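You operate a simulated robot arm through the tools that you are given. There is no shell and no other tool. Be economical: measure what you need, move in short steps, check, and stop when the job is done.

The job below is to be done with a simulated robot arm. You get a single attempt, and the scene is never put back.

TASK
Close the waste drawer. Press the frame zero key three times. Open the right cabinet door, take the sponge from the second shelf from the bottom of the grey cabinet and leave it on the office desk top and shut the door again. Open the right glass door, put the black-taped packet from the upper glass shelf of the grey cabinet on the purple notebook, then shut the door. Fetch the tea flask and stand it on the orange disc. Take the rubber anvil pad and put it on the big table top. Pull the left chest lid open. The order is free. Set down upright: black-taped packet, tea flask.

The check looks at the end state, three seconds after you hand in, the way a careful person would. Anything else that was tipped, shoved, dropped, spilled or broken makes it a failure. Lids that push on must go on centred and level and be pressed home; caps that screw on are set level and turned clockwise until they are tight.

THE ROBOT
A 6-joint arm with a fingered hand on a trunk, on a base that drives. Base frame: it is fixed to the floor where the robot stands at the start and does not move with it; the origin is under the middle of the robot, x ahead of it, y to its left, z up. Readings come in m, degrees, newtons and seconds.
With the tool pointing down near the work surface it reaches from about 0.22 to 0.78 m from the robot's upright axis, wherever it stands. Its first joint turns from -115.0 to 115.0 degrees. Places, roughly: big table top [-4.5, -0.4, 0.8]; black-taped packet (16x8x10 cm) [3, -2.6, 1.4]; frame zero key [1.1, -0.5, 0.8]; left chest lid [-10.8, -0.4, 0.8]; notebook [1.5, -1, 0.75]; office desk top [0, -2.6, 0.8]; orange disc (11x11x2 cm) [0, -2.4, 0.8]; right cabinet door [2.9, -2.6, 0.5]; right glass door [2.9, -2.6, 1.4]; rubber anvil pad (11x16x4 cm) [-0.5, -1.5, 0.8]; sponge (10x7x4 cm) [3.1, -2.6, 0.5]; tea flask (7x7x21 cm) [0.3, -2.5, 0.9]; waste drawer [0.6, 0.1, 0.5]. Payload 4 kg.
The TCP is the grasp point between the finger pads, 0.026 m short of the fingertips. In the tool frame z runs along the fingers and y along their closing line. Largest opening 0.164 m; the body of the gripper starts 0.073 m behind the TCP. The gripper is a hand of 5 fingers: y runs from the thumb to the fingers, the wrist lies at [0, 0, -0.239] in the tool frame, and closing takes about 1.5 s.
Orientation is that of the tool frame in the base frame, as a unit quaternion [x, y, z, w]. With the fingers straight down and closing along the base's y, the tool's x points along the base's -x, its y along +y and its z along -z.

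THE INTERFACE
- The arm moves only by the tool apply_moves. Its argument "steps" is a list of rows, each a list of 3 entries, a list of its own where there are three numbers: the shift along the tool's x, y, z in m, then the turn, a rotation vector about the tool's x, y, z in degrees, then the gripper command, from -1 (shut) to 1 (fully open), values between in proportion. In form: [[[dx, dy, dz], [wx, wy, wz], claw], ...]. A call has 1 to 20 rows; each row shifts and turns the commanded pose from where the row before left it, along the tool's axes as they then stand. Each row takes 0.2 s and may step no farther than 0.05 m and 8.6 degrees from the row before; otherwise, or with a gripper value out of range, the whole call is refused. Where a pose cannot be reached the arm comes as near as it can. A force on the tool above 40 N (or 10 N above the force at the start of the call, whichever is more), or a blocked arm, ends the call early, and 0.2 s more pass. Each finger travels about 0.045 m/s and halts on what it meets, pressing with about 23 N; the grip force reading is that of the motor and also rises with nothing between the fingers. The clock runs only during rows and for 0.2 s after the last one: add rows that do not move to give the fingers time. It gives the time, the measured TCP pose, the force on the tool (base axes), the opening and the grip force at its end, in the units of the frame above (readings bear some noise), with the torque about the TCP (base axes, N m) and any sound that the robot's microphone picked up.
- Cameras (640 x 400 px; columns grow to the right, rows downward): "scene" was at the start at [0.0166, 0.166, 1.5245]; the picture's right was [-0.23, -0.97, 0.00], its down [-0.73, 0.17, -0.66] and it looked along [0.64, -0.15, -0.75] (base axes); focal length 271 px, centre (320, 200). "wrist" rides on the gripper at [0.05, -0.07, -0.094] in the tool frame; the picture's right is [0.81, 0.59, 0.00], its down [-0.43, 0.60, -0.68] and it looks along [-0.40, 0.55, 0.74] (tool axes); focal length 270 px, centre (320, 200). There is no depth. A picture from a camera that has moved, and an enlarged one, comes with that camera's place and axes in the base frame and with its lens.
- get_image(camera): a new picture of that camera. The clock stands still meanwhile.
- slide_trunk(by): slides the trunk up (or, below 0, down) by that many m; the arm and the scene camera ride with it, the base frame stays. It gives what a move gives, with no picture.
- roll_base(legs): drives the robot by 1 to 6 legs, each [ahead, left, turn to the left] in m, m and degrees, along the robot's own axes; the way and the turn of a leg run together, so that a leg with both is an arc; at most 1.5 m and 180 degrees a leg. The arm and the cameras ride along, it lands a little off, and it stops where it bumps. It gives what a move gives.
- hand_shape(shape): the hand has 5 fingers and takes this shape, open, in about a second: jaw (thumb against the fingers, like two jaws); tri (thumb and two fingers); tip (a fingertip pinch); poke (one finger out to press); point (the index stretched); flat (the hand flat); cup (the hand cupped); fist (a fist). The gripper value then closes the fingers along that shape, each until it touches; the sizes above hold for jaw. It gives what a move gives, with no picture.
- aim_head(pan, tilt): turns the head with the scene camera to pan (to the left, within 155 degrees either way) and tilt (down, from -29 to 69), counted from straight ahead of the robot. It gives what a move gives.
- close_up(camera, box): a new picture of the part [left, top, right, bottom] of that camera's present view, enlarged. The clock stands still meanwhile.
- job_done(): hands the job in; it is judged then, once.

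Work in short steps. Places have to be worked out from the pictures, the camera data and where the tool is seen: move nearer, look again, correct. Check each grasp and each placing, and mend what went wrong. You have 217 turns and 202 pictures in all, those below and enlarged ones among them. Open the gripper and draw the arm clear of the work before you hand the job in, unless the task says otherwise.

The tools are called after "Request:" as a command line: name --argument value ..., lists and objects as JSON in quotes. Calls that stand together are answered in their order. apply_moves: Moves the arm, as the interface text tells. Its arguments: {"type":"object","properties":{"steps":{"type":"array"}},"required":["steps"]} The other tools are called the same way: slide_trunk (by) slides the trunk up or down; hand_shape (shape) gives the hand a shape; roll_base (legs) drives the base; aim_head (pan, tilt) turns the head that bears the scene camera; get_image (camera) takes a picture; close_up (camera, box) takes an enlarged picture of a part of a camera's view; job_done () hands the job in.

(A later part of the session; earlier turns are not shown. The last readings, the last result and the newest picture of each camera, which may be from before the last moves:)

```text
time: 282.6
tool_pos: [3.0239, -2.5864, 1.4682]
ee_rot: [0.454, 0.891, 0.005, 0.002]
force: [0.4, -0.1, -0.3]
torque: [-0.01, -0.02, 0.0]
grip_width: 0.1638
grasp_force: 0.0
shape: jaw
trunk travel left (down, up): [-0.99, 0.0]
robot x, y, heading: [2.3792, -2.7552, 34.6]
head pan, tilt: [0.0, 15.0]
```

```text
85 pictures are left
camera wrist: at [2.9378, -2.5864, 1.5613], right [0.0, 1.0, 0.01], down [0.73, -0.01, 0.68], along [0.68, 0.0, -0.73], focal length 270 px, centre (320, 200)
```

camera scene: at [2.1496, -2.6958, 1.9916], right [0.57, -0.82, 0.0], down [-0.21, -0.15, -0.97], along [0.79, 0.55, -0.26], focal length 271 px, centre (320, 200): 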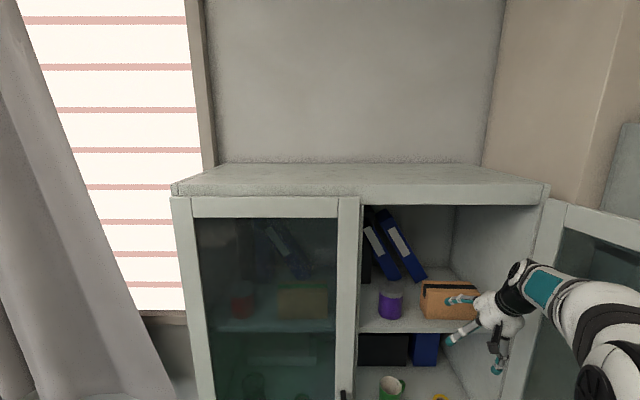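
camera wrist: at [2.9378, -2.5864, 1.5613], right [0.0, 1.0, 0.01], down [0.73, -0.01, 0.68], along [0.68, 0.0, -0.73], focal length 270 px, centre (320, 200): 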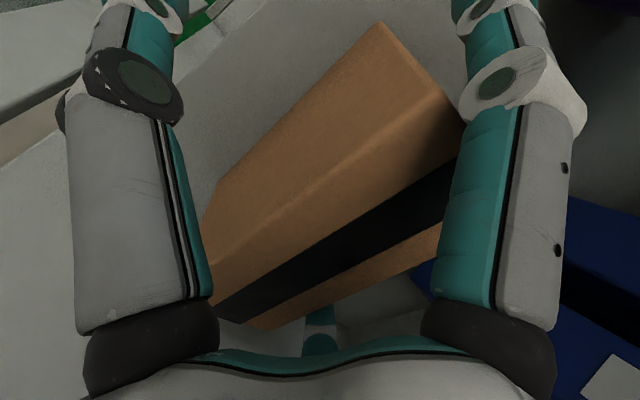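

No contact now. I go 1 cm lower and close.

Request:
apply_moves --steps '[[[0, 0, 0.008], [0, 0, 0], 1], [[0, 0, 0], [0, 0, 0], 0.5], [[0, 0, 0], [0, 0, 0], 0.2], [[0, 0, 0], [0, 0, 0], -0.1], [[0, 0, 0], [0, 0, 0], -0.4], [[0, 0, 0], [0, 0, 0], -0.5], [[0, 0, 0], [0, 0, 0], -0.5], [[0, 0, 0], [0, 0, 0], -0.5]]'

Request:
get_image --camera "wrist"

Request:
close_up --camera "scene" --box '[340, 180, 560, 340]'

```text
time: 284.4
tool_pos: [3.0248, -2.5857, 1.4596]
ee_rot: [0.454, 0.891, 0.005, 0.001]
force: [-0.8, 0.1, 0.8]
torque: [0.03, 0.07, -0.01]
grip_width: 0.0773
grasp_force: 9.8
shape: jaw
trunk travel left (down, up): [-0.99, 0.0]
robot x, y, heading: [2.3735, -2.7539, 34.7]
head pan, tilt: [0.0, 15.0]
```

```text
84 pictures are left
camera wrist: at [2.9384, -2.5858, 1.552], right [0.0, 1.0, 0.01], down [0.73, 0.0, 0.68], along [0.68, 0.0, -0.73], focal length 270 px, centre (320, 200)
```

wrist: 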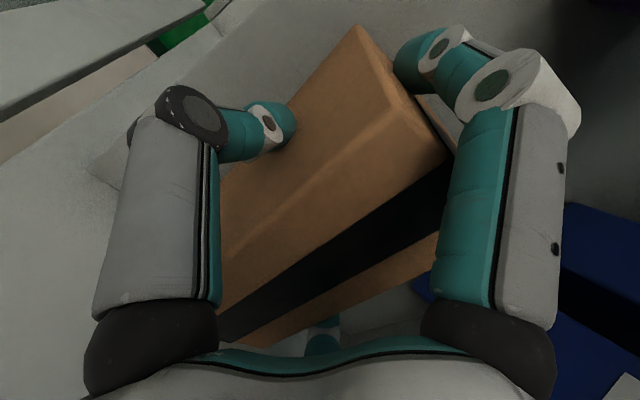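

```text
2.50 times, centred on (450, 260) of scene
camera zoom: at [2.2972, -2.5861, 1.9916], right [0.57, -0.82, 0.0], down [-0.21, -0.15, -0.97], along [0.79, 0.55, -0.26], focal length 677 px, centre (-5, 50)
```

zoom: 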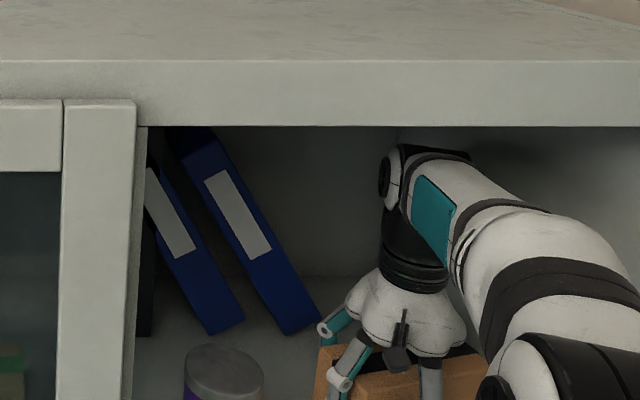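

Grip closed at 77 mm. I hold, lift 1.5 cm and check the weight.

Request:
apply_moves --steps '[[[0, 0, 0], [0, 0, 0], -0.6], [[0, 0, 0], [0, 0, 0], -0.6], [[0, 0, -0.008], [0, 0, 0], -0.6], [[0, 0, -0.008], [0, 0, 0], -0.6], [[0, 0, 0], [0, 0, 0], -0.6]]'

Request:
get_image --camera "wrist"

```text
time: 285.6
tool_pos: [3.0245, -2.5855, 1.4766]
ee_rot: [0.454, 0.891, 0.005, 0.001]
force: [1.1, 0.1, -2.5]
torque: [0.05, 0.07, 0.01]
grip_width: 0.0716
grasp_force: 22.7
shape: jaw
trunk travel left (down, up): [-0.99, 0.0]
robot x, y, heading: [2.3741, -2.7555, 34.7]
head pan, tilt: [0.0, 15.0]
```

```text
82 pictures are left
camera wrist: at [2.9382, -2.5854, 1.5692], right [0.0, 1.0, 0.01], down [0.73, -0.01, 0.68], along [0.68, 0.0, -0.73], focal length 270 px, centre (320, 200)
```

wrist: 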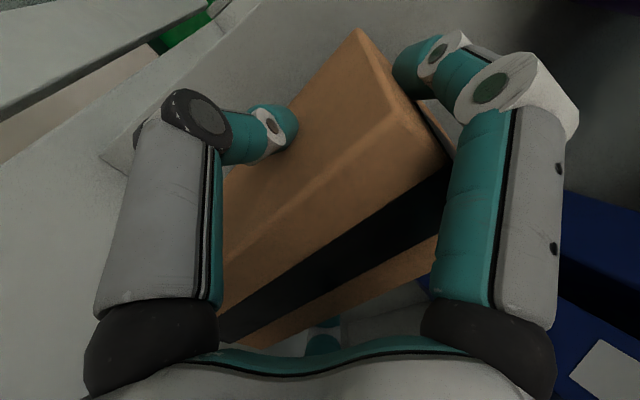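

The packet is held (2.5 N). I back straight out of the cabinet and carry it along to the notebook desk.

Request:
roll_base --legs '[[-0.6, 0, 0], [0, 1.1, 0], [0, 1.1, 0]]'

Request:
aim_head --pan 0 --tilt 45

Request:
get_image --camera "scene"

```text
time: 297.8
tool_pos: [1.4459, -1.3617, 1.4757]
ee_rot: [0.422, 0.907, 0.003, 0.001]
force: [0.3, 1.3, -3.2]
torque: [-0.02, 0.1, 0.01]
grip_width: 0.0707
grasp_force: 22.6
shape: jaw
trunk travel left (down, up): [-0.99, 0.0]
robot x, y, heading: [0.807, -1.5835, 38.9]
head pan, tilt: [0.0, 15.0]
stopped in leg 3: the robot was blocked; the commanded pose is now the measured one
```

```text
time: 298.7
tool_pos: [1.446, -1.3648, 1.4776]
ee_rot: [0.422, 0.907, 0.005, 0.001]
force: [0.7, 0.2, -3.4]
torque: [0.0, 0.07, 0.07]
grip_width: 0.0711
grasp_force: 23.2
shape: jaw
trunk travel left (down, up): [-0.99, 0.0]
robot x, y, heading: [0.8113, -1.5823, 38.8]
head pan, tilt: [0.0, 45.0]
```

```text
81 pictures are left
camera scene: at [0.7121, -1.4247, 1.9448], right [0.63, -0.78, 0.0], down [-0.55, -0.44, -0.71], along [0.55, 0.44, -0.71], focal length 271 px, centre (320, 200)
```

scene: 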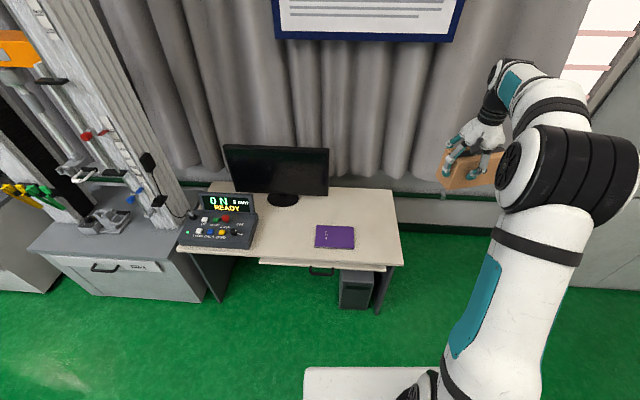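

The base was blocked on its left, perhaps by the chair. I look that way.

Request:
aim_head --pan 110 --tilt 50

Request:
get_image --camera "scene"

```text
time: 300.6
tool_pos: [1.4469, -1.3647, 1.478]
ee_rot: [0.421, 0.907, 0.005, 0.002]
force: [-1.0, 0.4, -3.0]
torque: [0.0, 0.11, -0.01]
grip_width: 0.0709
grasp_force: 23.1
shape: jaw
trunk travel left (down, up): [-0.99, 0.0]
robot x, y, heading: [0.8128, -1.5823, 38.7]
head pan, tilt: [110.0, 50.0]
```

```text
80 pictures are left
camera scene: at [0.5827, -1.4364, 1.9379], right [0.52, 0.86, 0.0], down [0.65, -0.4, -0.64], along [-0.55, 0.33, -0.77], focal length 271 px, centre (320, 200)
```

scene: 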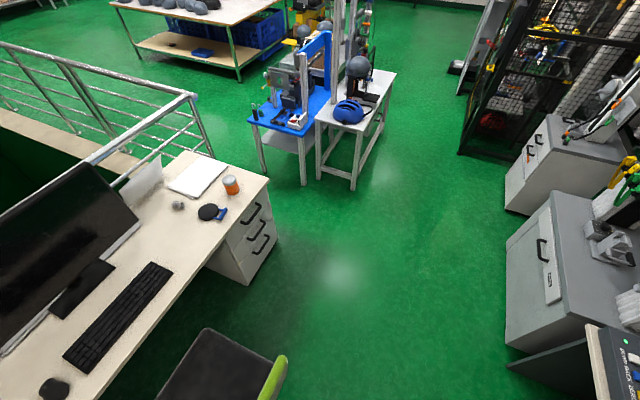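

The chair stands where it was at the start (corner checks within 2 cm). I go forward first, away from it, straighten up, and then strafe left toward the notebook.

Request:
roll_base --legs '[[0.25, 0, 0], [0, 0, -4.5], [0, 0.39, 0]]'

Request:
aim_head --pan 0 --tilt 50

Request:
get_image --camera "scene"

Request:
get_image --camera "wrist"

```text
time: 304.9
tool_pos: [1.4379, -0.9418, 1.4783]
ee_rot: [0.46, 0.888, 0.005, 0.002]
force: [0.0, 0.4, -2.3]
torque: [0.01, 0.04, 0.0]
grip_width: 0.0711
grasp_force: 23.3
shape: jaw
trunk travel left (down, up): [-0.99, 0.0]
robot x, y, heading: [0.7838, -1.1009, 34.0]
head pan, tilt: [110.0, 50.0]
```

```text
time: 306.8
tool_pos: [1.4388, -0.9438, 1.4771]
ee_rot: [0.46, 0.888, 0.006, 0.002]
force: [0.0, 0.0, -2.9]
torque: [0.03, 0.04, -0.02]
grip_width: 0.0709
grasp_force: 23.5
shape: jaw
trunk travel left (down, up): [-0.99, 0.0]
robot x, y, heading: [0.7858, -1.1073, 34.0]
head pan, tilt: [0.0, 50.0]
```

```text
79 pictures are left
camera scene: at [0.6978, -0.9428, 1.9379], right [0.56, -0.83, 0.0], down [-0.64, -0.43, -0.64], along [0.53, 0.36, -0.77], focal length 271 px, centre (320, 200)
```

scene: 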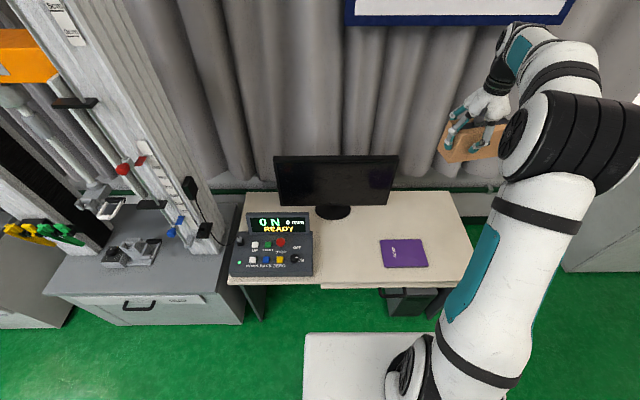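

```text
78 pictures are left
camera wrist: at [1.3517, -0.9419, 1.5699], right [0.01, 1.0, 0.01], down [0.73, -0.02, 0.68], along [0.68, 0.0, -0.73], focal length 270 px, centre (320, 200)
```

wrist: 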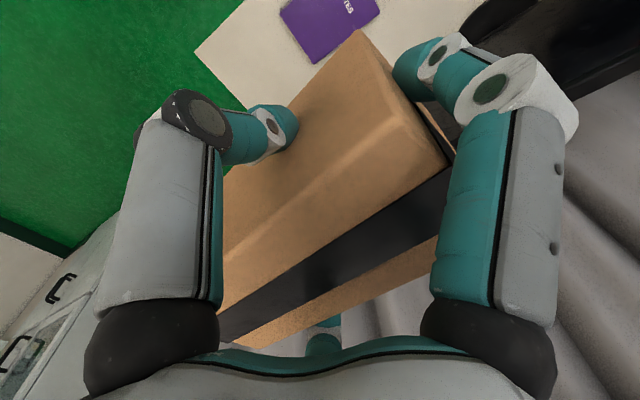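

The notebook centre is (1.468, -0.916). I make the fine shift and lower by trunk.

Request:
roll_base --legs '[[0.039, 0.0206, 0]]'

Request:
slide_trunk --by -0.4

Request:
slide_trunk --by -0.15

Request:
get_image --camera "scene"

Request:
get_image --camera "wrist"

```text
time: 307.7
tool_pos: [1.459, -0.9034, 1.4763]
ee_rot: [0.46, 0.888, 0.005, 0.002]
force: [0.3, -0.3, -2.9]
torque: [-0.03, 0.12, -0.02]
grip_width: 0.0711
grasp_force: 23.0
shape: jaw
trunk travel left (down, up): [-0.99, 0.0]
robot x, y, heading: [0.8039, -1.0637, 33.8]
head pan, tilt: [0.0, 50.0]
```

```text
time: 311.5
tool_pos: [1.4566, -0.9037, 1.0766]
ee_rot: [0.46, 0.888, 0.005, 0.002]
force: [0.6, 0.0, -3.1]
torque: [0.05, 0.07, -0.01]
grip_width: 0.0709
grasp_force: 22.5
shape: jaw
trunk travel left (down, up): [-0.59, 0.4]
robot x, y, heading: [0.8068, -1.065, 34.0]
head pan, tilt: [0.0, 50.0]
```

```text
time: 313.3
tool_pos: [1.4581, -0.9035, 0.9272]
ee_rot: [0.46, 0.888, 0.005, 0.001]
force: [-0.2, -0.4, -3.6]
torque: [0.04, 0.04, -0.02]
grip_width: 0.071
grasp_force: 23.3
shape: jaw
trunk travel left (down, up): [-0.44, 0.55]
robot x, y, heading: [0.8057, -1.067, 34.3]
head pan, tilt: [0.0, 50.0]
```

```text
77 pictures are left
camera scene: at [0.7181, -0.9046, 1.3879], right [0.56, -0.83, 0.0], down [-0.64, -0.43, -0.64], along [0.53, 0.36, -0.77], focal length 271 px, centre (320, 200)
```

scene: 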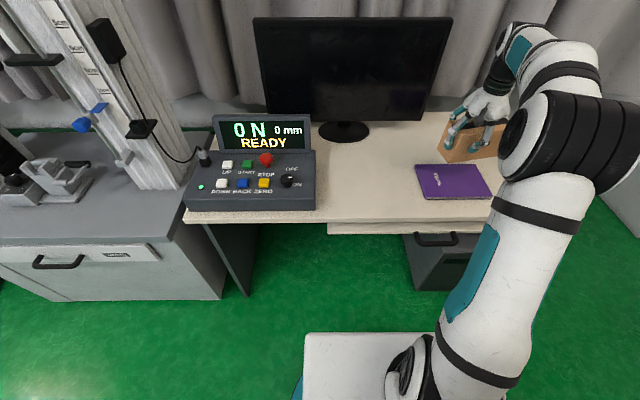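

```text
76 pictures are left
camera wrist: at [1.3719, -0.9032, 1.02], right [0.01, 1.0, 0.01], down [0.73, -0.01, 0.68], along [0.68, 0.0, -0.73], focal length 270 px, centre (320, 200)
```

wrist: 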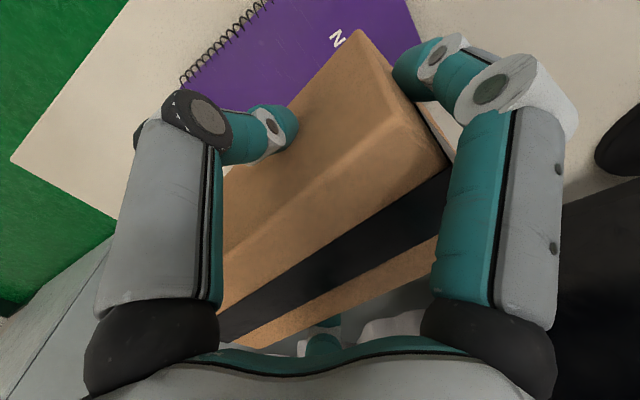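

Notebook centre confirmed at (d 1.583, n 0.697). The packet is right above it; I lower it to contact.

Request:
apply_moves --steps '[[[0, 0, 0.025], [0, 0, 0], -0.6], [[0, 0, 0.025], [0, 0, 0], -0.6], [[0, 0, 0.015], [0, 0, 0], -0.6], [[0, 0, 0.01], [0, 0, 0], -0.6]]'

Request:
close_up --camera "scene" --box '[380, 90, 540, 210]'

```text
time: 314.3
tool_pos: [1.4572, -0.9046, 0.8524]
ee_rot: [0.46, 0.888, 0.005, 0.002]
force: [0.2, 0.5, -3.1]
torque: [0.01, 0.04, 0.0]
grip_width: 0.0708
grasp_force: 23.2
shape: jaw
trunk travel left (down, up): [-0.44, 0.55]
robot x, y, heading: [0.807, -1.0652, 34.2]
head pan, tilt: [0.0, 50.0]
```

```text
3.33 times, centred on (460, 150) of scene
camera zoom: at [0.7181, -0.9045, 1.3879], right [0.56, -0.83, 0.0], down [-0.64, -0.43, -0.64], along [0.53, 0.36, -0.77], focal length 903 px, centre (-147, 367)
```

zoom: 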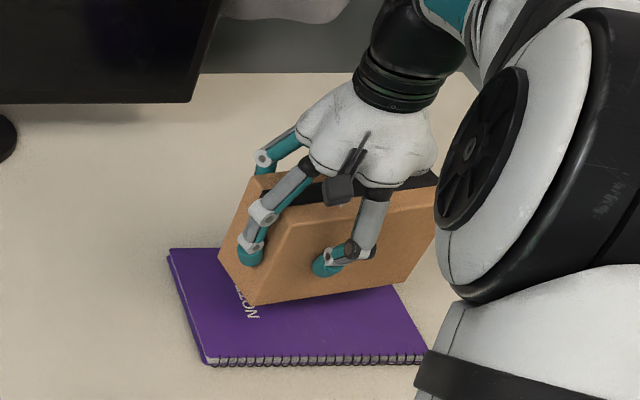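

The packet is over the notebook, about 1.5 cm up. I continue in fine steps.

Request:
apply_moves --steps '[[[0, 0, 0.005], [0, 0, 0], -0.6], [[0, 0, 0.004], [0, 0, 0], -0.6], [[0, 0, 0.003], [0, 0, 0], -0.6]]'

Request:
apply_moves --steps '[[[0, 0, 0.003], [0, 0, 0], -0.6], [[0, 0, 0.003], [0, 0, 0], -0.6]]'

Request:
close_up --camera "scene" --box '[380, 90, 540, 210]'

```text
time: 315.1
tool_pos: [1.4588, -0.9045, 0.8406]
ee_rot: [0.46, 0.888, 0.005, 0.001]
force: [0.2, 0.0, -2.8]
torque: [0.0, 0.04, -0.01]
grip_width: 0.0709
grasp_force: 22.3
shape: jaw
trunk travel left (down, up): [-0.44, 0.55]
robot x, y, heading: [0.8089, -1.0656, 34.0]
head pan, tilt: [0.0, 50.0]
```

```text
time: 315.7
tool_pos: [1.4579, -0.9028, 0.8343]
ee_rot: [0.46, 0.888, 0.004, 0.002]
force: [0.0, -1.3, -2.8]
torque: [0.01, 0.03, 0.0]
grip_width: 0.071
grasp_force: 23.1
shape: jaw
trunk travel left (down, up): [-0.44, 0.55]
robot x, y, heading: [0.8079, -1.0674, 34.2]
head pan, tilt: [0.0, 50.0]
```

```text
3.33 times, centred on (460, 150) of scene
camera zoom: at [0.7181, -0.9045, 1.3879], right [0.56, -0.83, 0.0], down [-0.64, -0.43, -0.64], along [0.53, 0.36, -0.77], focal length 903 px, centre (-147, 367)
```

zoom: 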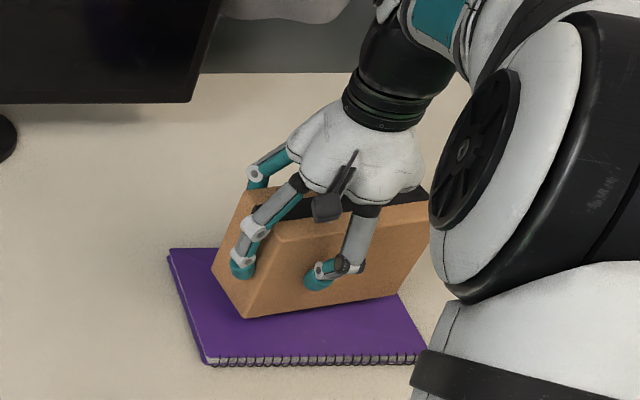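

Not in contact yet. I shift 1.2 cm left and 1 cm toward the front to centre it, then finish lowering.

Request:
apply_moves --steps '[[[0.012, -0.01, 0], [0, 0, 0], -0.6], [[0, 0, 0.003], [0, 0, 0], -0.6], [[0, 0, 0.003], [0, 0, 0], -0.6]]'

Request:
apply_moves --steps '[[[0, 0, 0.003], [0, 0, 0], -0.6], [[0, 0, 0.003], [0, 0, 0], -0.6]]'

Request:
apply_moves --steps '[[[0, 0, 0.003], [0, 0, 0], -0.6], [[0, 0, 0.002], [0, 0, 0], -0.6]]'

```text
time: 316.5
tool_pos: [1.4449, -0.8992, 0.8274]
ee_rot: [0.46, 0.888, 0.005, 0.001]
force: [0.3, 0.7, -3.8]
torque: [0.04, 0.06, -0.02]
grip_width: 0.0708
grasp_force: 23.1
shape: jaw
trunk travel left (down, up): [-0.44, 0.55]
robot x, y, heading: [0.8035, -1.0675, 33.6]
head pan, tilt: [0.0, 50.0]
```

```text
time: 317.1
tool_pos: [1.4448, -0.8995, 0.8218]
ee_rot: [0.461, 0.888, 0.005, 0.002]
force: [0.2, -0.7, -1.5]
torque: [-0.02, 0.07, -0.02]
grip_width: 0.0709
grasp_force: 23.3
shape: jaw
trunk travel left (down, up): [-0.44, 0.55]
robot x, y, heading: [0.8044, -1.0694, 34.1]
head pan, tilt: [0.0, 50.0]
```

```text
time: 317.7
tool_pos: [1.4427, -0.9, 0.8212]
ee_rot: [0.46, 0.888, 0.008, 0.004]
force: [-0.3, 1.5, 21.5]
torque: [0.12, 0.2, 0.05]
grip_width: 0.0708
grasp_force: 23.2
shape: jaw
trunk travel left (down, up): [-0.44, 0.55]
robot x, y, heading: [0.8037, -1.0671, 34.2]
head pan, tilt: [0.0, 50.0]
```

Down on the notebook. I relieve 3 mm, open fully and lift straight up.

Request:
apply_moves --steps '[[[0, 0, -0.004], [0, 0, 0], -0.6], [[0, 0, 0], [0, 0, 0], -0.1], [[0, 0, 0], [0, 0, 0], 0.2], [[0, 0, 0], [0, 0, 0], 0.5], [[0, 0, 0], [0, 0, 0], 0.8], [[0, 0, 0], [0, 0, 0], 1], [[0, 0, 0], [0, 0, 0], 1], [[0, 0, 0], [0, 0, 0], 1]]'

Request:
close_up --camera "scene" --box '[380, 90, 540, 210]'

Request:
get_image --camera "wrist"

```text
time: 319.5
tool_pos: [1.4446, -0.8999, 0.8227]
ee_rot: [0.46, 0.888, 0.005, 0.001]
force: [0.2, 0.2, -0.2]
torque: [0.0, 0.0, 0.02]
grip_width: 0.164
grasp_force: 0.2
shape: jaw
trunk travel left (down, up): [-0.44, 0.55]
robot x, y, heading: [0.8054, -1.0684, 34.1]
head pan, tilt: [0.0, 50.0]
```

```text
3.33 times, centred on (460, 150) of scene
camera zoom: at [0.7179, -0.9046, 1.3879], right [0.56, -0.83, 0.0], down [-0.64, -0.43, -0.64], along [0.53, 0.36, -0.77], focal length 903 px, centre (-147, 367)
```

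zoom: 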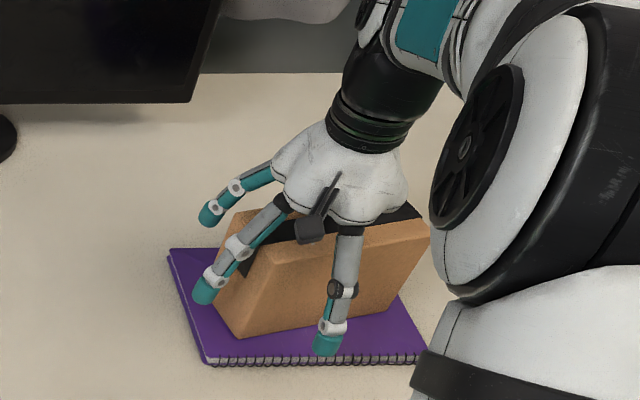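

```text
72 pictures are left
camera wrist: at [1.3571, -0.8986, 0.9143], right [0.01, 1.0, 0.01], down [0.73, -0.01, 0.68], along [0.68, 0.0, -0.73], focal length 270 px, centre (320, 200)
```

wrist: 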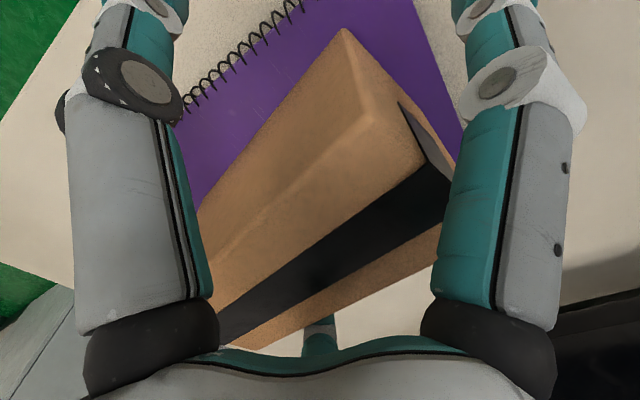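

Free all round. I lift straight up with the arm and trunk, then check the packet.

Request:
apply_moves --steps '[[[0, 0, -0.02], [0, 0, 0], 1], [[0, 0, -0.03], [0, 0, 0], 1], [[0, 0, -0.04], [0, 0, 0], 1], [[0, 0, -0.04], [0, 0, 0], 1]]'

Request:
slide_trunk --by 0.25

Request:
get_image --camera "scene"

```text
time: 320.5
tool_pos: [1.442, -0.9022, 0.9515]
ee_rot: [0.46, 0.888, 0.006, 0.003]
force: [0.2, 0.9, 0.3]
torque: [0.01, 0.01, 0.0]
grip_width: 0.1638
grasp_force: 0.1
shape: jaw
trunk travel left (down, up): [-0.44, 0.55]
robot x, y, heading: [0.8066, -1.063, 33.9]
head pan, tilt: [0.0, 50.0]
```

```text
time: 323.1
tool_pos: [1.4422, -0.9015, 1.2019]
ee_rot: [0.46, 0.888, 0.007, 0.003]
force: [0.0, 0.0, -0.5]
torque: [0.01, 0.0, -0.01]
grip_width: 0.164
grasp_force: 0.1
shape: jaw
trunk travel left (down, up): [-0.69, 0.3]
robot x, y, heading: [0.8088, -1.0647, 33.9]
head pan, tilt: [0.0, 50.0]
```

```text
71 pictures are left
camera scene: at [0.7179, -0.9045, 1.6379], right [0.56, -0.83, 0.0], down [-0.64, -0.43, -0.64], along [0.53, 0.36, -0.77], focal length 271 px, centre (320, 200)
```

scene: 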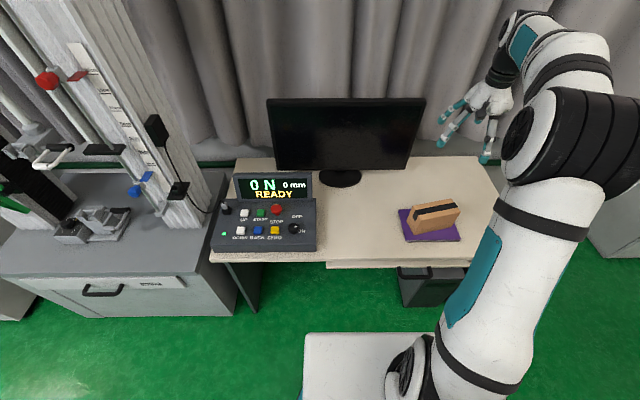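

The packet stands on the notebook. Now back to the cabinet to shut the glass door; fingers closed, I drive over and look.

Request:
apply_moves --steps '[[[0, -0.03, 0], [0, 0, 0], -1], [[0, -0.03, 0], [0, 0, 0], -1], [[0, -0.03, 0], [0, 0, 0], -1], [[0, 0, 0], [0, 0, 0], -1], [[0, 0, 0], [0, 0, 0], -1], [[0, 0, 0], [0, 0, 0], -1], [[0, 0, 0], [0, 0, 0], -1], [[0, 0, 0], [0, 0, 0], -1]]'

Request:
roll_base --legs '[[-0.12, 0, 0], [0, -1.2, 0], [-0.15, -1.1, 0]]'

Request:
aim_head --pan -15 --tilt 25

Request:
get_image --camera "scene"

```text
time: 324.9
tool_pos: [1.3681, -0.9542, 1.2004]
ee_rot: [0.46, 0.888, 0.006, 0.003]
force: [-0.8, -0.8, -0.1]
torque: [0.01, -0.03, -0.01]
grip_width: 0.0035
grasp_force: 0.1
shape: jaw
trunk travel left (down, up): [-0.69, 0.3]
robot x, y, heading: [0.8099, -1.0657, 34.0]
head pan, tilt: [0.0, 50.0]
```

```text
time: 337.1
tool_pos: [2.4438, -3.0262, 1.199]
ee_rot: [0.462, 0.887, 0.007, 0.002]
force: [0.3, 0.3, -0.6]
torque: [0.06, -0.03, 0.04]
grip_width: 0.0
grasp_force: 23.1
shape: jaw
trunk travel left (down, up): [-0.69, 0.3]
robot x, y, heading: [1.881, -3.1353, 33.9]
head pan, tilt: [0.0, 50.0]
```

```text
time: 338.0
tool_pos: [2.4453, -3.0265, 1.2002]
ee_rot: [0.462, 0.887, 0.006, 0.003]
force: [0.3, 0.2, 0.9]
torque: [0.03, -0.02, -0.02]
grip_width: 0.0002
grasp_force: 22.7
shape: jaw
trunk travel left (down, up): [-0.69, 0.3]
robot x, y, heading: [1.8776, -3.1378, 33.7]
head pan, tilt: [-15.0, 25.0]
```

```text
70 pictures are left
camera scene: at [1.817, -2.9872, 1.6753], right [0.32, -0.95, 0.0], down [-0.4, -0.14, -0.91], along [0.86, 0.29, -0.42], focal length 271 px, centre (320, 200)
```

scene: 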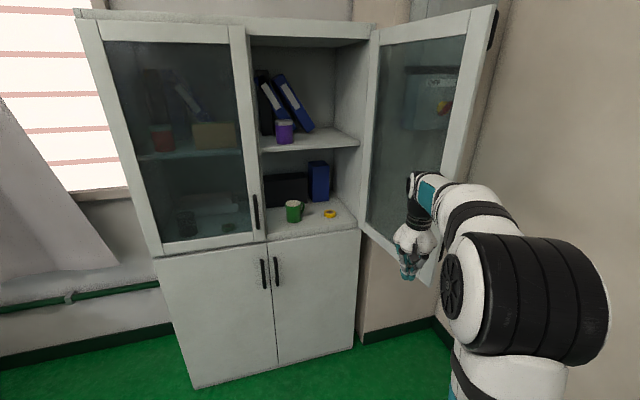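

The glass door stands at about 95°. As with the lower door, I go around its right side at handle height, back a bit first.

Request:
roll_base --legs '[[-0.12, 0, 0], [0, -0.42, 0], [0.3, 0, 0]]'

Request:
get_image --camera "scene"

```text
time: 343.1
tool_pos: [2.8272, -3.2765, 1.199]
ee_rot: [0.463, 0.886, 0.006, 0.004]
force: [0.2, 0.3, 0.4]
torque: [-0.04, -0.03, -0.02]
grip_width: 0.0002
grasp_force: 22.9
shape: jaw
trunk travel left (down, up): [-0.69, 0.3]
robot x, y, heading: [2.2635, -3.3834, 33.9]
head pan, tilt: [-15.0, 25.0]
```

```text
69 pictures are left
camera scene: at [2.2013, -3.2349, 1.6754], right [0.32, -0.95, 0.0], down [-0.4, -0.13, -0.91], along [0.86, 0.29, -0.42], focal length 271 px, centre (320, 200)
```

scene: 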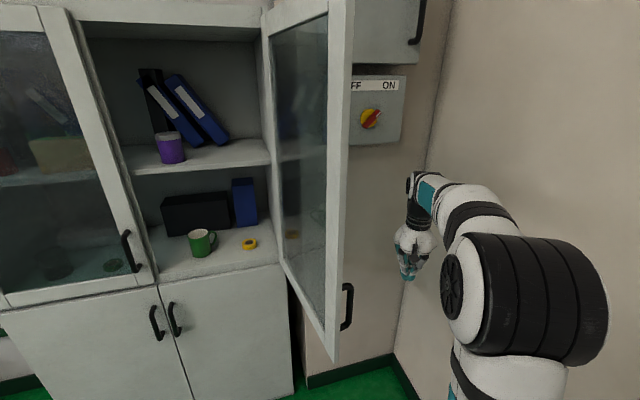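

The hand is to the right of the door. I sweep it toward closed along its stile.

Request:
roll_base --legs '[[0, 0.2, 0], [0.01, 0.157, 0], [0.063, 0.144, 0], [0.09, 0.1, 0]]'

Request:
get_image --camera "scene"

```text
time: 347.6
tool_pos: [2.63, -2.6828, 1.1997]
ee_rot: [0.459, 0.888, 0.006, 0.003]
force: [0.2, 0.7, -0.1]
torque: [-0.07, 0.03, 0.0]
grip_width: 0.0001
grasp_force: 22.7
shape: jaw
trunk travel left (down, up): [-0.69, 0.3]
robot x, y, heading: [2.0704, -2.7974, 33.9]
head pan, tilt: [-15.0, 25.0]
```

```text
68 pictures are left
camera scene: at [2.0028, -2.6461, 1.6752], right [0.33, -0.95, 0.0], down [-0.4, -0.14, -0.91], along [0.86, 0.29, -0.42], focal length 271 px, centre (320, 200)
```

scene: 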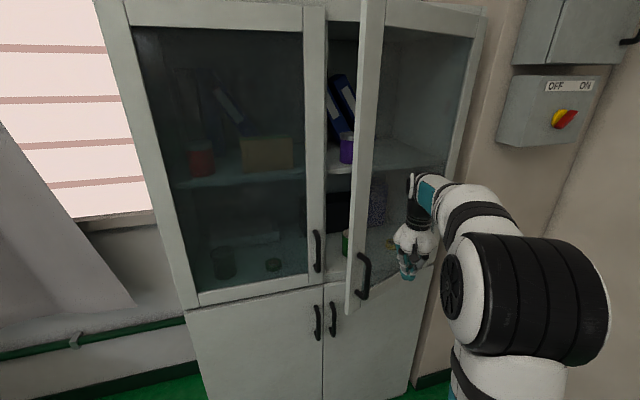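

The door is at about 28°. I push on ahead until it is shut.

Request:
roll_base --legs '[[0.09, 0.045, 0], [0.06, 0.015, 0], [0.04, 0, 0], [0.04, 0, 0]]'

Request:
get_image --camera "scene"

```text
time: 350.3
tool_pos: [2.7699, -2.5171, 1.2012]
ee_rot: [0.46, 0.888, 0.0, -0.002]
force: [-6.8, -2.4, 0.7]
torque: [0.24, -0.66, 0.1]
grip_width: 0.0
grasp_force: 22.8
shape: jaw
trunk travel left (down, up): [-0.69, 0.3]
robot x, y, heading: [2.2178, -2.6222, 34.3]
head pan, tilt: [-15.0, 25.0]
stopped in leg 4: the force on the tool passed its limit at 110 N (the readings are from after the stop); the commanded pose is now the measured one
```

```text
67 pictures are left
camera scene: at [2.1492, -2.4754, 1.6753], right [0.33, -0.95, 0.0], down [-0.4, -0.14, -0.91], along [0.86, 0.3, -0.42], focal length 271 px, centre (320, 200)
```

scene: 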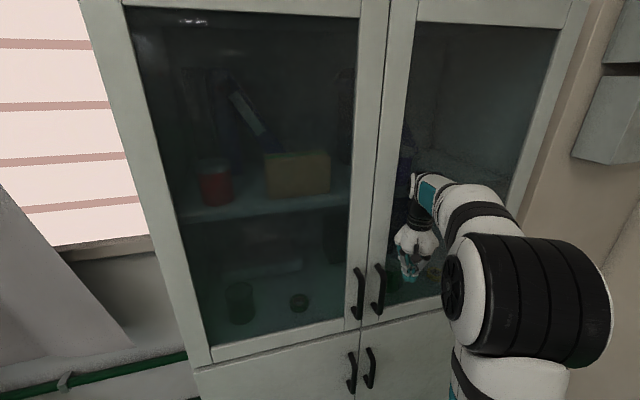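

The glass door is shut. Next the rubber pad at the far end of the office desk: I back away, turn around in open space and drive along the aisle.

Request:
roll_base --legs '[[-0.36, 0, 0], [0, 0.8, 0], [0, 0, 179.5]]'

Request:
roll_base --legs '[[0, -0.9, 0]]'

Request:
aim_head --pan -10 --tilt 35

Request:
get_image --camera "scene"

```text
time: 364.0
tool_pos: [0.9051, -2.2614, 1.1999]
ee_rot: [0.885, -0.465, 0.002, 0.0]
force: [0.5, -0.6, 0.1]
torque: [0.02, -0.03, 0.02]
grip_width: 0.0001
grasp_force: 23.4
shape: jaw
trunk travel left (down, up): [-0.69, 0.3]
robot x, y, heading: [1.4627, -2.1603, -146.5]
head pan, tilt: [-15.0, 25.0]
```

```text
time: 368.7
tool_pos: [0.4094, -1.5228, 1.2002]
ee_rot: [0.888, -0.46, 0.002, 0.0]
force: [0.3, 0.7, 0.2]
torque: [0.01, -0.01, 0.0]
grip_width: 0.0001
grasp_force: 22.9
shape: jaw
trunk travel left (down, up): [-0.69, 0.3]
robot x, y, heading: [0.9661, -1.4169, -146.2]
head pan, tilt: [-15.0, 25.0]
```

```text
time: 369.4
tool_pos: [0.4108, -1.5209, 1.2001]
ee_rot: [0.888, -0.461, 0.001, 0.0]
force: [0.5, 0.1, -0.3]
torque: [-0.03, 0.02, 0.02]
grip_width: 0.0
grasp_force: 22.5
shape: jaw
trunk travel left (down, up): [-0.69, 0.3]
robot x, y, heading: [0.9665, -1.4141, -145.9]
head pan, tilt: [-10.0, 35.0]
```

```text
66 pictures are left
camera scene: at [1.0402, -1.5718, 1.6597], right [-0.41, 0.91, 0.0], down [0.52, 0.23, -0.82], along [-0.75, -0.33, -0.57], focal length 271 px, centre (320, 200)
```

scene: 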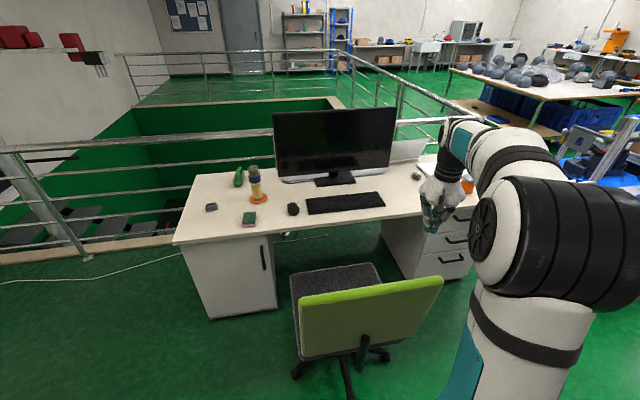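

The desk looks good: flask on the disc and sponge in place, chair square to the desk. I continue right along the aisle to the desk's far end.

Request:
roll_base --legs '[[0, -0.86, 0]]'

Request:
aim_head --pan 5 --tilt 40

Request:
get_image --camera "scene"

```text
time: 374.0
tool_pos: [-0.0728, -0.8154, 1.2012]
ee_rot: [0.89, -0.457, 0.002, 0.0]
force: [0.8, -0.5, -0.9]
torque: [-0.03, 0.0, -0.01]
grip_width: 0.0
grasp_force: 22.3
shape: jaw
trunk travel left (down, up): [-0.69, 0.3]
robot x, y, heading: [0.4807, -0.6992, -145.8]
head pan, tilt: [-10.0, 35.0]
```

```text
time: 374.7
tool_pos: [-0.0723, -0.8158, 1.2011]
ee_rot: [0.89, -0.456, 0.001, 0.0]
force: [0.3, -1.0, -0.3]
torque: [0.0, 0.02, -0.01]
grip_width: 0.0001
grasp_force: 22.7
shape: jaw
trunk travel left (down, up): [-0.69, 0.3]
robot x, y, heading: [0.4874, -0.7001, -145.8]
head pan, tilt: [5.0, 40.0]
```

```text
65 pictures are left
camera scene: at [0.5727, -0.8773, 1.6521], right [-0.64, 0.77, 0.0], down [0.5, 0.41, -0.77], along [-0.59, -0.49, -0.64], focal length 271 px, centre (320, 200)
```

scene: 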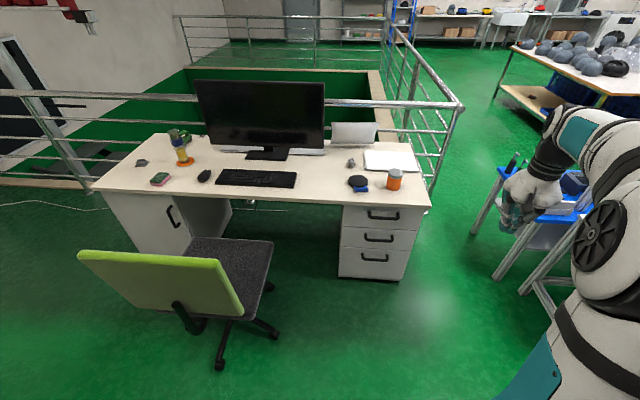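

Request:
close_up --camera "scene" --box '[320, 140, 448, 220]'

```text
5.00 times, centred on (384, 180) of scene
camera zoom: at [0.5727, -0.8773, 1.6521], right [-0.64, 0.77, 0.0], down [0.5, 0.41, -0.77], along [-0.59, -0.49, -0.64], focal length 1355 px, centre (0, 300)
```

zoom: 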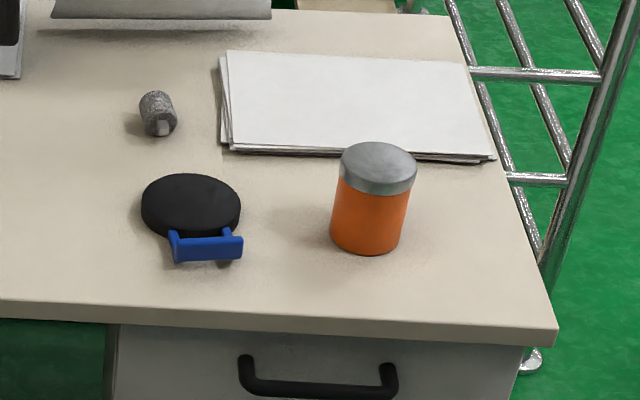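

The pad is a black disc (11 cm) with a blue handle toward me; disc centre about (-0.497, -1.477). I yaw the hand so that the handle falls between two fingers, then drive in.

Request:
apply_moves --steps '[[[0, 0, 0], [0, 0, -8.6], 0.5], [[0, 0, 0], [0, 0, -8.6], 1], [[0, 0, 0], [0, 0, -8.6], 1], [[0, 0, 0], [0, 0, -8.6], 1], [[0, 0, 0], [0, 0, -8.6], 1], [[0, 0, 0], [0, 0, -8.6], 1], [[0, 0, 0], [0, 0, -8.6], 1], [[0, 0, 0], [0, 0, -8.6], 1], [[0, 0, 0], [0, 0, -8.6], 1], [[0, 0, 0], [0, 0, -8.6], 1], [[0, 0, 0], [0, 0, -8.6], 1], [[0, 0, 0], [0, 0, -8.6], 1], [[0, 0, 0], [0, 0, -8.6], 1], [[0, 0, 0], [0, 0, -8.6], 1]]'

Request:
apply_moves --steps '[[[-0.0332, 0.0265, 0], [0, 0, 0], 1], [[-0.0332, 0.0265, 0], [0, 0, 0], 1], [[-0.0332, 0.0265, 0], [0, 0, 0], 1], [[-0.0332, 0.0265, 0], [0, 0, 0], 1], [[-0.0332, 0.0265, 0], [0, 0, 0], 1], [[-0.0332, 0.0265, 0], [0, 0, 0], 1], [[-0.0332, 0.0265, 0], [0, 0, 0], 1]]'

Request:
roll_base --legs '[[0.4, 0.027, 0]]'

Request:
get_image --camera "scene"

```text
time: 377.7
tool_pos: [-0.0725, -0.815, 1.2014]
ee_rot: [0.838, 0.546, 0.002, 0.002]
force: [-0.2, -0.4, 0.1]
torque: [0.02, -0.01, 0.01]
grip_width: 0.164
grasp_force: 0.0
shape: jaw
trunk travel left (down, up): [-0.69, 0.3]
robot x, y, heading: [0.4862, -0.7046, -145.5]
head pan, tilt: [5.0, 40.0]
```

```text
time: 379.3
tool_pos: [0.0047, -1.1045, 1.2017]
ee_rot: [0.839, 0.545, 0.002, 0.001]
force: [0.5, -0.3, 0.7]
torque: [0.0, 0.01, 0.02]
grip_width: 0.1641
grasp_force: 0.1
shape: jaw
trunk travel left (down, up): [-0.69, 0.3]
robot x, y, heading: [0.4827, -0.7054, -145.5]
head pan, tilt: [5.0, 40.0]
```

```text
time: 381.9
tool_pos: [-0.3115, -1.3566, 1.2003]
ee_rot: [0.837, 0.547, 0.001, 0.001]
force: [0.4, -0.2, -0.9]
torque: [0.01, -0.01, 0.02]
grip_width: 0.1641
grasp_force: 0.1
shape: jaw
trunk travel left (down, up): [-0.69, 0.3]
robot x, y, heading: [0.1688, -0.9534, -145.2]
head pan, tilt: [5.0, 40.0]
```

```text
63 pictures are left
camera scene: at [0.2559, -1.1293, 1.652], right [-0.64, 0.77, 0.0], down [0.49, 0.41, -0.77], along [-0.59, -0.49, -0.64], focal length 271 px, centre (320, 200)
```

scene: 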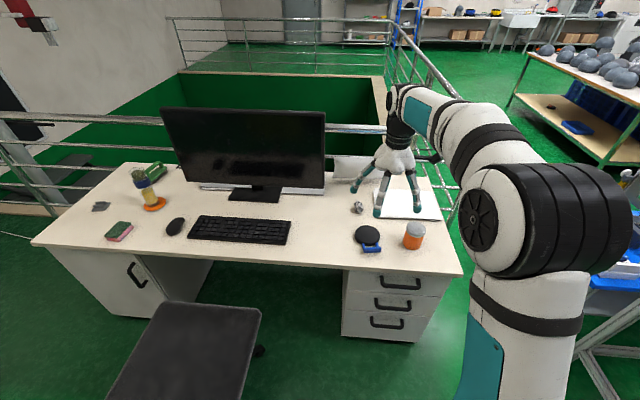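

Disc centre refined to (-0.496, -1.483). I drive the last 22 cm and lower partly.

Request:
roll_base --legs '[[0.223, 0, 0]]'

Request:
slide_trunk --by -0.28

Request:
get_image --camera "wrist"

Request:
close_up --camera "scene" --box '[280, 140, 480, 290]'

```text
time: 383.6
tool_pos: [-0.4944, -1.4833, 1.2008]
ee_rot: [0.838, 0.546, 0.001, 0.001]
force: [-1.2, -0.7, -0.4]
torque: [0.03, -0.06, 0.04]
grip_width: 0.164
grasp_force: 0.1
shape: jaw
trunk travel left (down, up): [-0.69, 0.3]
robot x, y, heading: [-0.0134, -1.083, -145.3]
head pan, tilt: [5.0, 40.0]
```

```text
time: 386.4
tool_pos: [-0.4939, -1.4823, 0.9208]
ee_rot: [0.838, 0.546, 0.002, 0.002]
force: [0.2, -0.5, 0.0]
torque: [0.01, 0.01, 0.01]
grip_width: 0.1638
grasp_force: 0.1
shape: jaw
trunk travel left (down, up): [-0.41, 0.58]
robot x, y, heading: [-0.0178, -1.0811, -145.6]
head pan, tilt: [5.0, 40.0]
```

```text
62 pictures are left
camera wrist: at [-0.5374, -1.4076, 1.014], right [0.86, 0.5, 0.0], down [0.37, -0.64, 0.68], along [0.34, -0.59, -0.73], focal length 270 px, centre (320, 200)
```

wrist: 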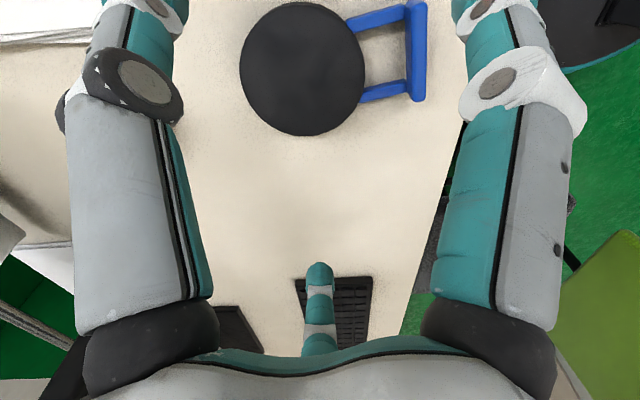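

```text
2.67 times, centred on (380, 215) of scene
camera zoom: at [0.0737, -1.2551, 1.3721], right [-0.64, 0.77, 0.0], down [0.5, 0.41, -0.77], along [-0.59, -0.49, -0.64], focal length 722 px, centre (160, 160)
```

zoom: 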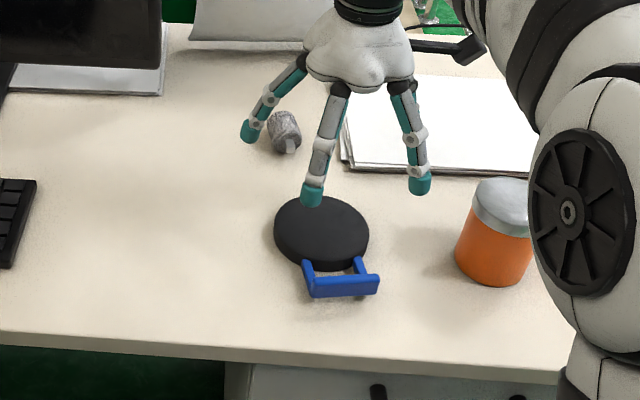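

The U-handle is too wide for the gap between those fingers. The opposite side of the hand has a wider gap, so I rotate the hand about 197° the other way.

Request:
apply_moves --steps '[[[0, 0, 0], [0, 0, 8.57], 1], [[0, 0, 0], [0, 0, 8.57], 1], [[0, 0, 0], [0, 0, 8.57], 1], [[0, 0, 0], [0, 0, 8.57], 1], [[0, 0, 0], [0, 0, 8.57], 1], [[0, 0, 0], [0, 0, 8.57], 1], [[0, 0, 0], [0, 0, 8.57], 1], [[0, 0, 0], [0, 0, 8.57], 1], [[0, 0, 0], [0, 0, 8.57], 1], [[0, 0, 0], [0, 0, 8.57], 1], [[0, 0, 0], [0, 0, 8.57], 1], [[0, 0, 0], [0, 0, 8.57], 1], [[0, 0, 0], [0, 0, 8.57], 1], [[0, 0, 0], [0, 0, 8.57], 1], [[0, 0, 0], [0, 0, 8.57], 1], [[0, 0, 0], [0, 0, 8.57], 1], [[0, 0, 0], [0, 0, 8.57], 1], [[0, 0, 0], [0, 0, 8.57], 1], [[0, 0, 0], [0, 0, 8.57], 1], [[0, 0, 0], [0, 0, 8.57], 1]]'

Request:
apply_moves --steps '[[[0, 0, 0], [0, 0, 8.57], 1], [[0, 0, 0], [0, 0, 8.57], 1], [[0, 0, 0], [0, 0, 8.57], 1]]'

Request:
get_image --camera "wrist"

Request:
close_up --camera "scene" --box '[280, 140, 480, 290]'

```text
time: 390.6
tool_pos: [-0.4941, -1.4836, 0.9223]
ee_rot: [-0.606, 0.795, -0.001, 0.001]
force: [-0.1, 0.7, -0.7]
torque: [0.0, -0.01, 0.01]
grip_width: 0.164
grasp_force: 0.0
shape: jaw
trunk travel left (down, up): [-0.41, 0.58]
robot x, y, heading: [-0.0167, -1.083, -145.5]
head pan, tilt: [5.0, 40.0]
```

```text
time: 391.4
tool_pos: [-0.4928, -1.482, 0.9211]
ee_rot: [-0.414, 0.91, -0.001, 0.002]
force: [-0.1, -0.2, -0.2]
torque: [0.01, 0.01, 0.01]
grip_width: 0.1641
grasp_force: 0.1
shape: jaw
trunk travel left (down, up): [-0.41, 0.58]
robot x, y, heading: [-0.0159, -1.0813, -145.5]
head pan, tilt: [5.0, 40.0]
```

```text
60 pictures are left
camera wrist: at [-0.4743, -1.5656, 1.0144], right [-0.97, -0.22, 0.0], down [-0.17, 0.72, 0.68], along [-0.15, 0.66, -0.74], focal length 270 px, centre (320, 200)
```

wrist: 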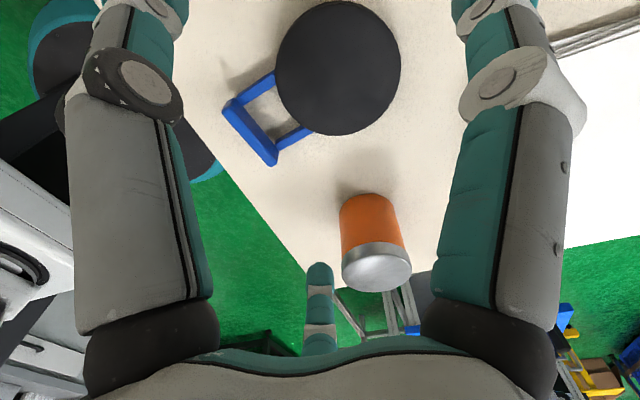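

```text
2.67 times, centred on (380, 215) of scene
camera zoom: at [0.0736, -1.2551, 1.3721], right [-0.64, 0.77, 0.0], down [0.5, 0.41, -0.77], along [-0.59, -0.49, -0.64], focal length 722 px, centre (160, 160)
```

zoom: 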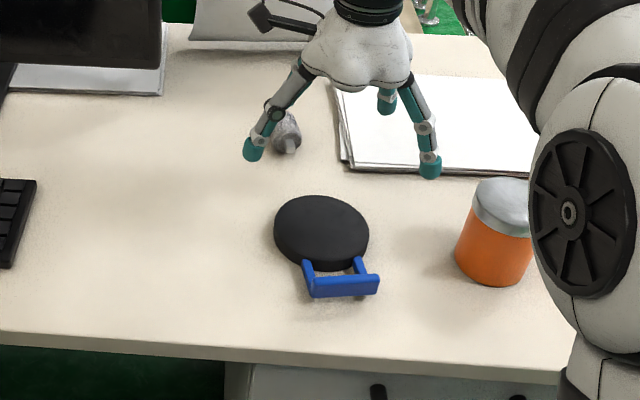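

The side toward the handle is free of fingers now. Combined views put the disc centre at (-0.509, -1.488). I centre the hand and lower.

Request:
apply_moves --steps '[[[0.015, 0.008, 0], [0, 0, 0], 1], [[0, 0, 0.03], [0, 0, 0], 1], [[0, 0, 0.03], [0, 0, 0], 1], [[0, 0, 0.025], [0, 0, 0], 1]]'

Request:
get_image --camera "wrist"

Request:
close_up --camera "scene" --box '[280, 140, 480, 290]'

```text
time: 392.4
tool_pos: [-0.5051, -1.4874, 0.8342]
ee_rot: [-0.415, 0.91, -0.002, 0.001]
force: [0.3, 0.7, -1.1]
torque: [0.01, 0.0, 0.01]
grip_width: 0.1637
grasp_force: 0.0
shape: jaw
trunk travel left (down, up): [-0.41, 0.58]
robot x, y, heading: [-0.0149, -1.0803, -145.4]
head pan, tilt: [5.0, 40.0]
```

```text
58 pictures are left
camera wrist: at [-0.4878, -1.5712, 0.9282], right [-0.97, -0.23, 0.0], down [-0.17, 0.72, 0.68], along [-0.15, 0.66, -0.74], focal length 270 px, centre (320, 200)
```

wrist: 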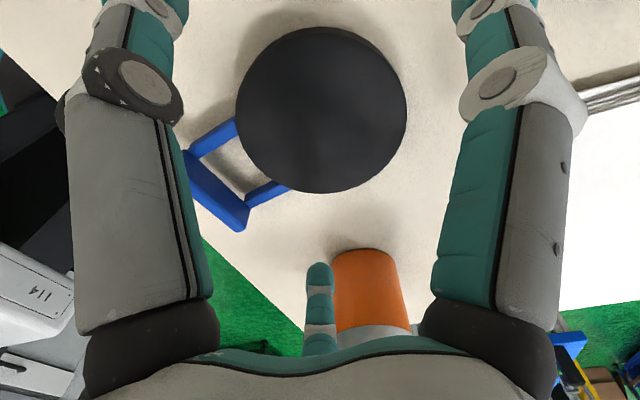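

```text
2.67 times, centred on (380, 215) of scene
camera zoom: at [0.0736, -1.2551, 1.3721], right [-0.64, 0.77, 0.0], down [0.5, 0.41, -0.77], along [-0.59, -0.49, -0.64], focal length 722 px, centre (160, 160)
```

zoom: 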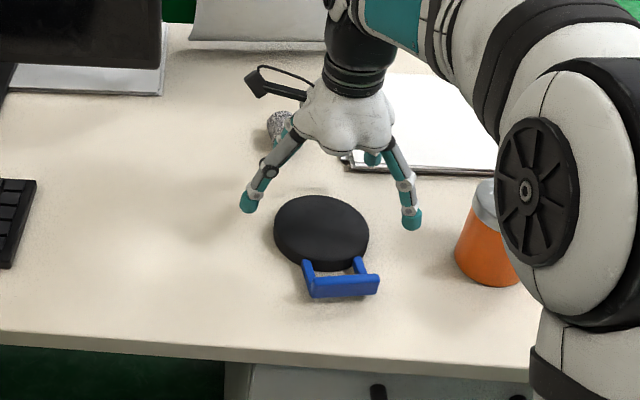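

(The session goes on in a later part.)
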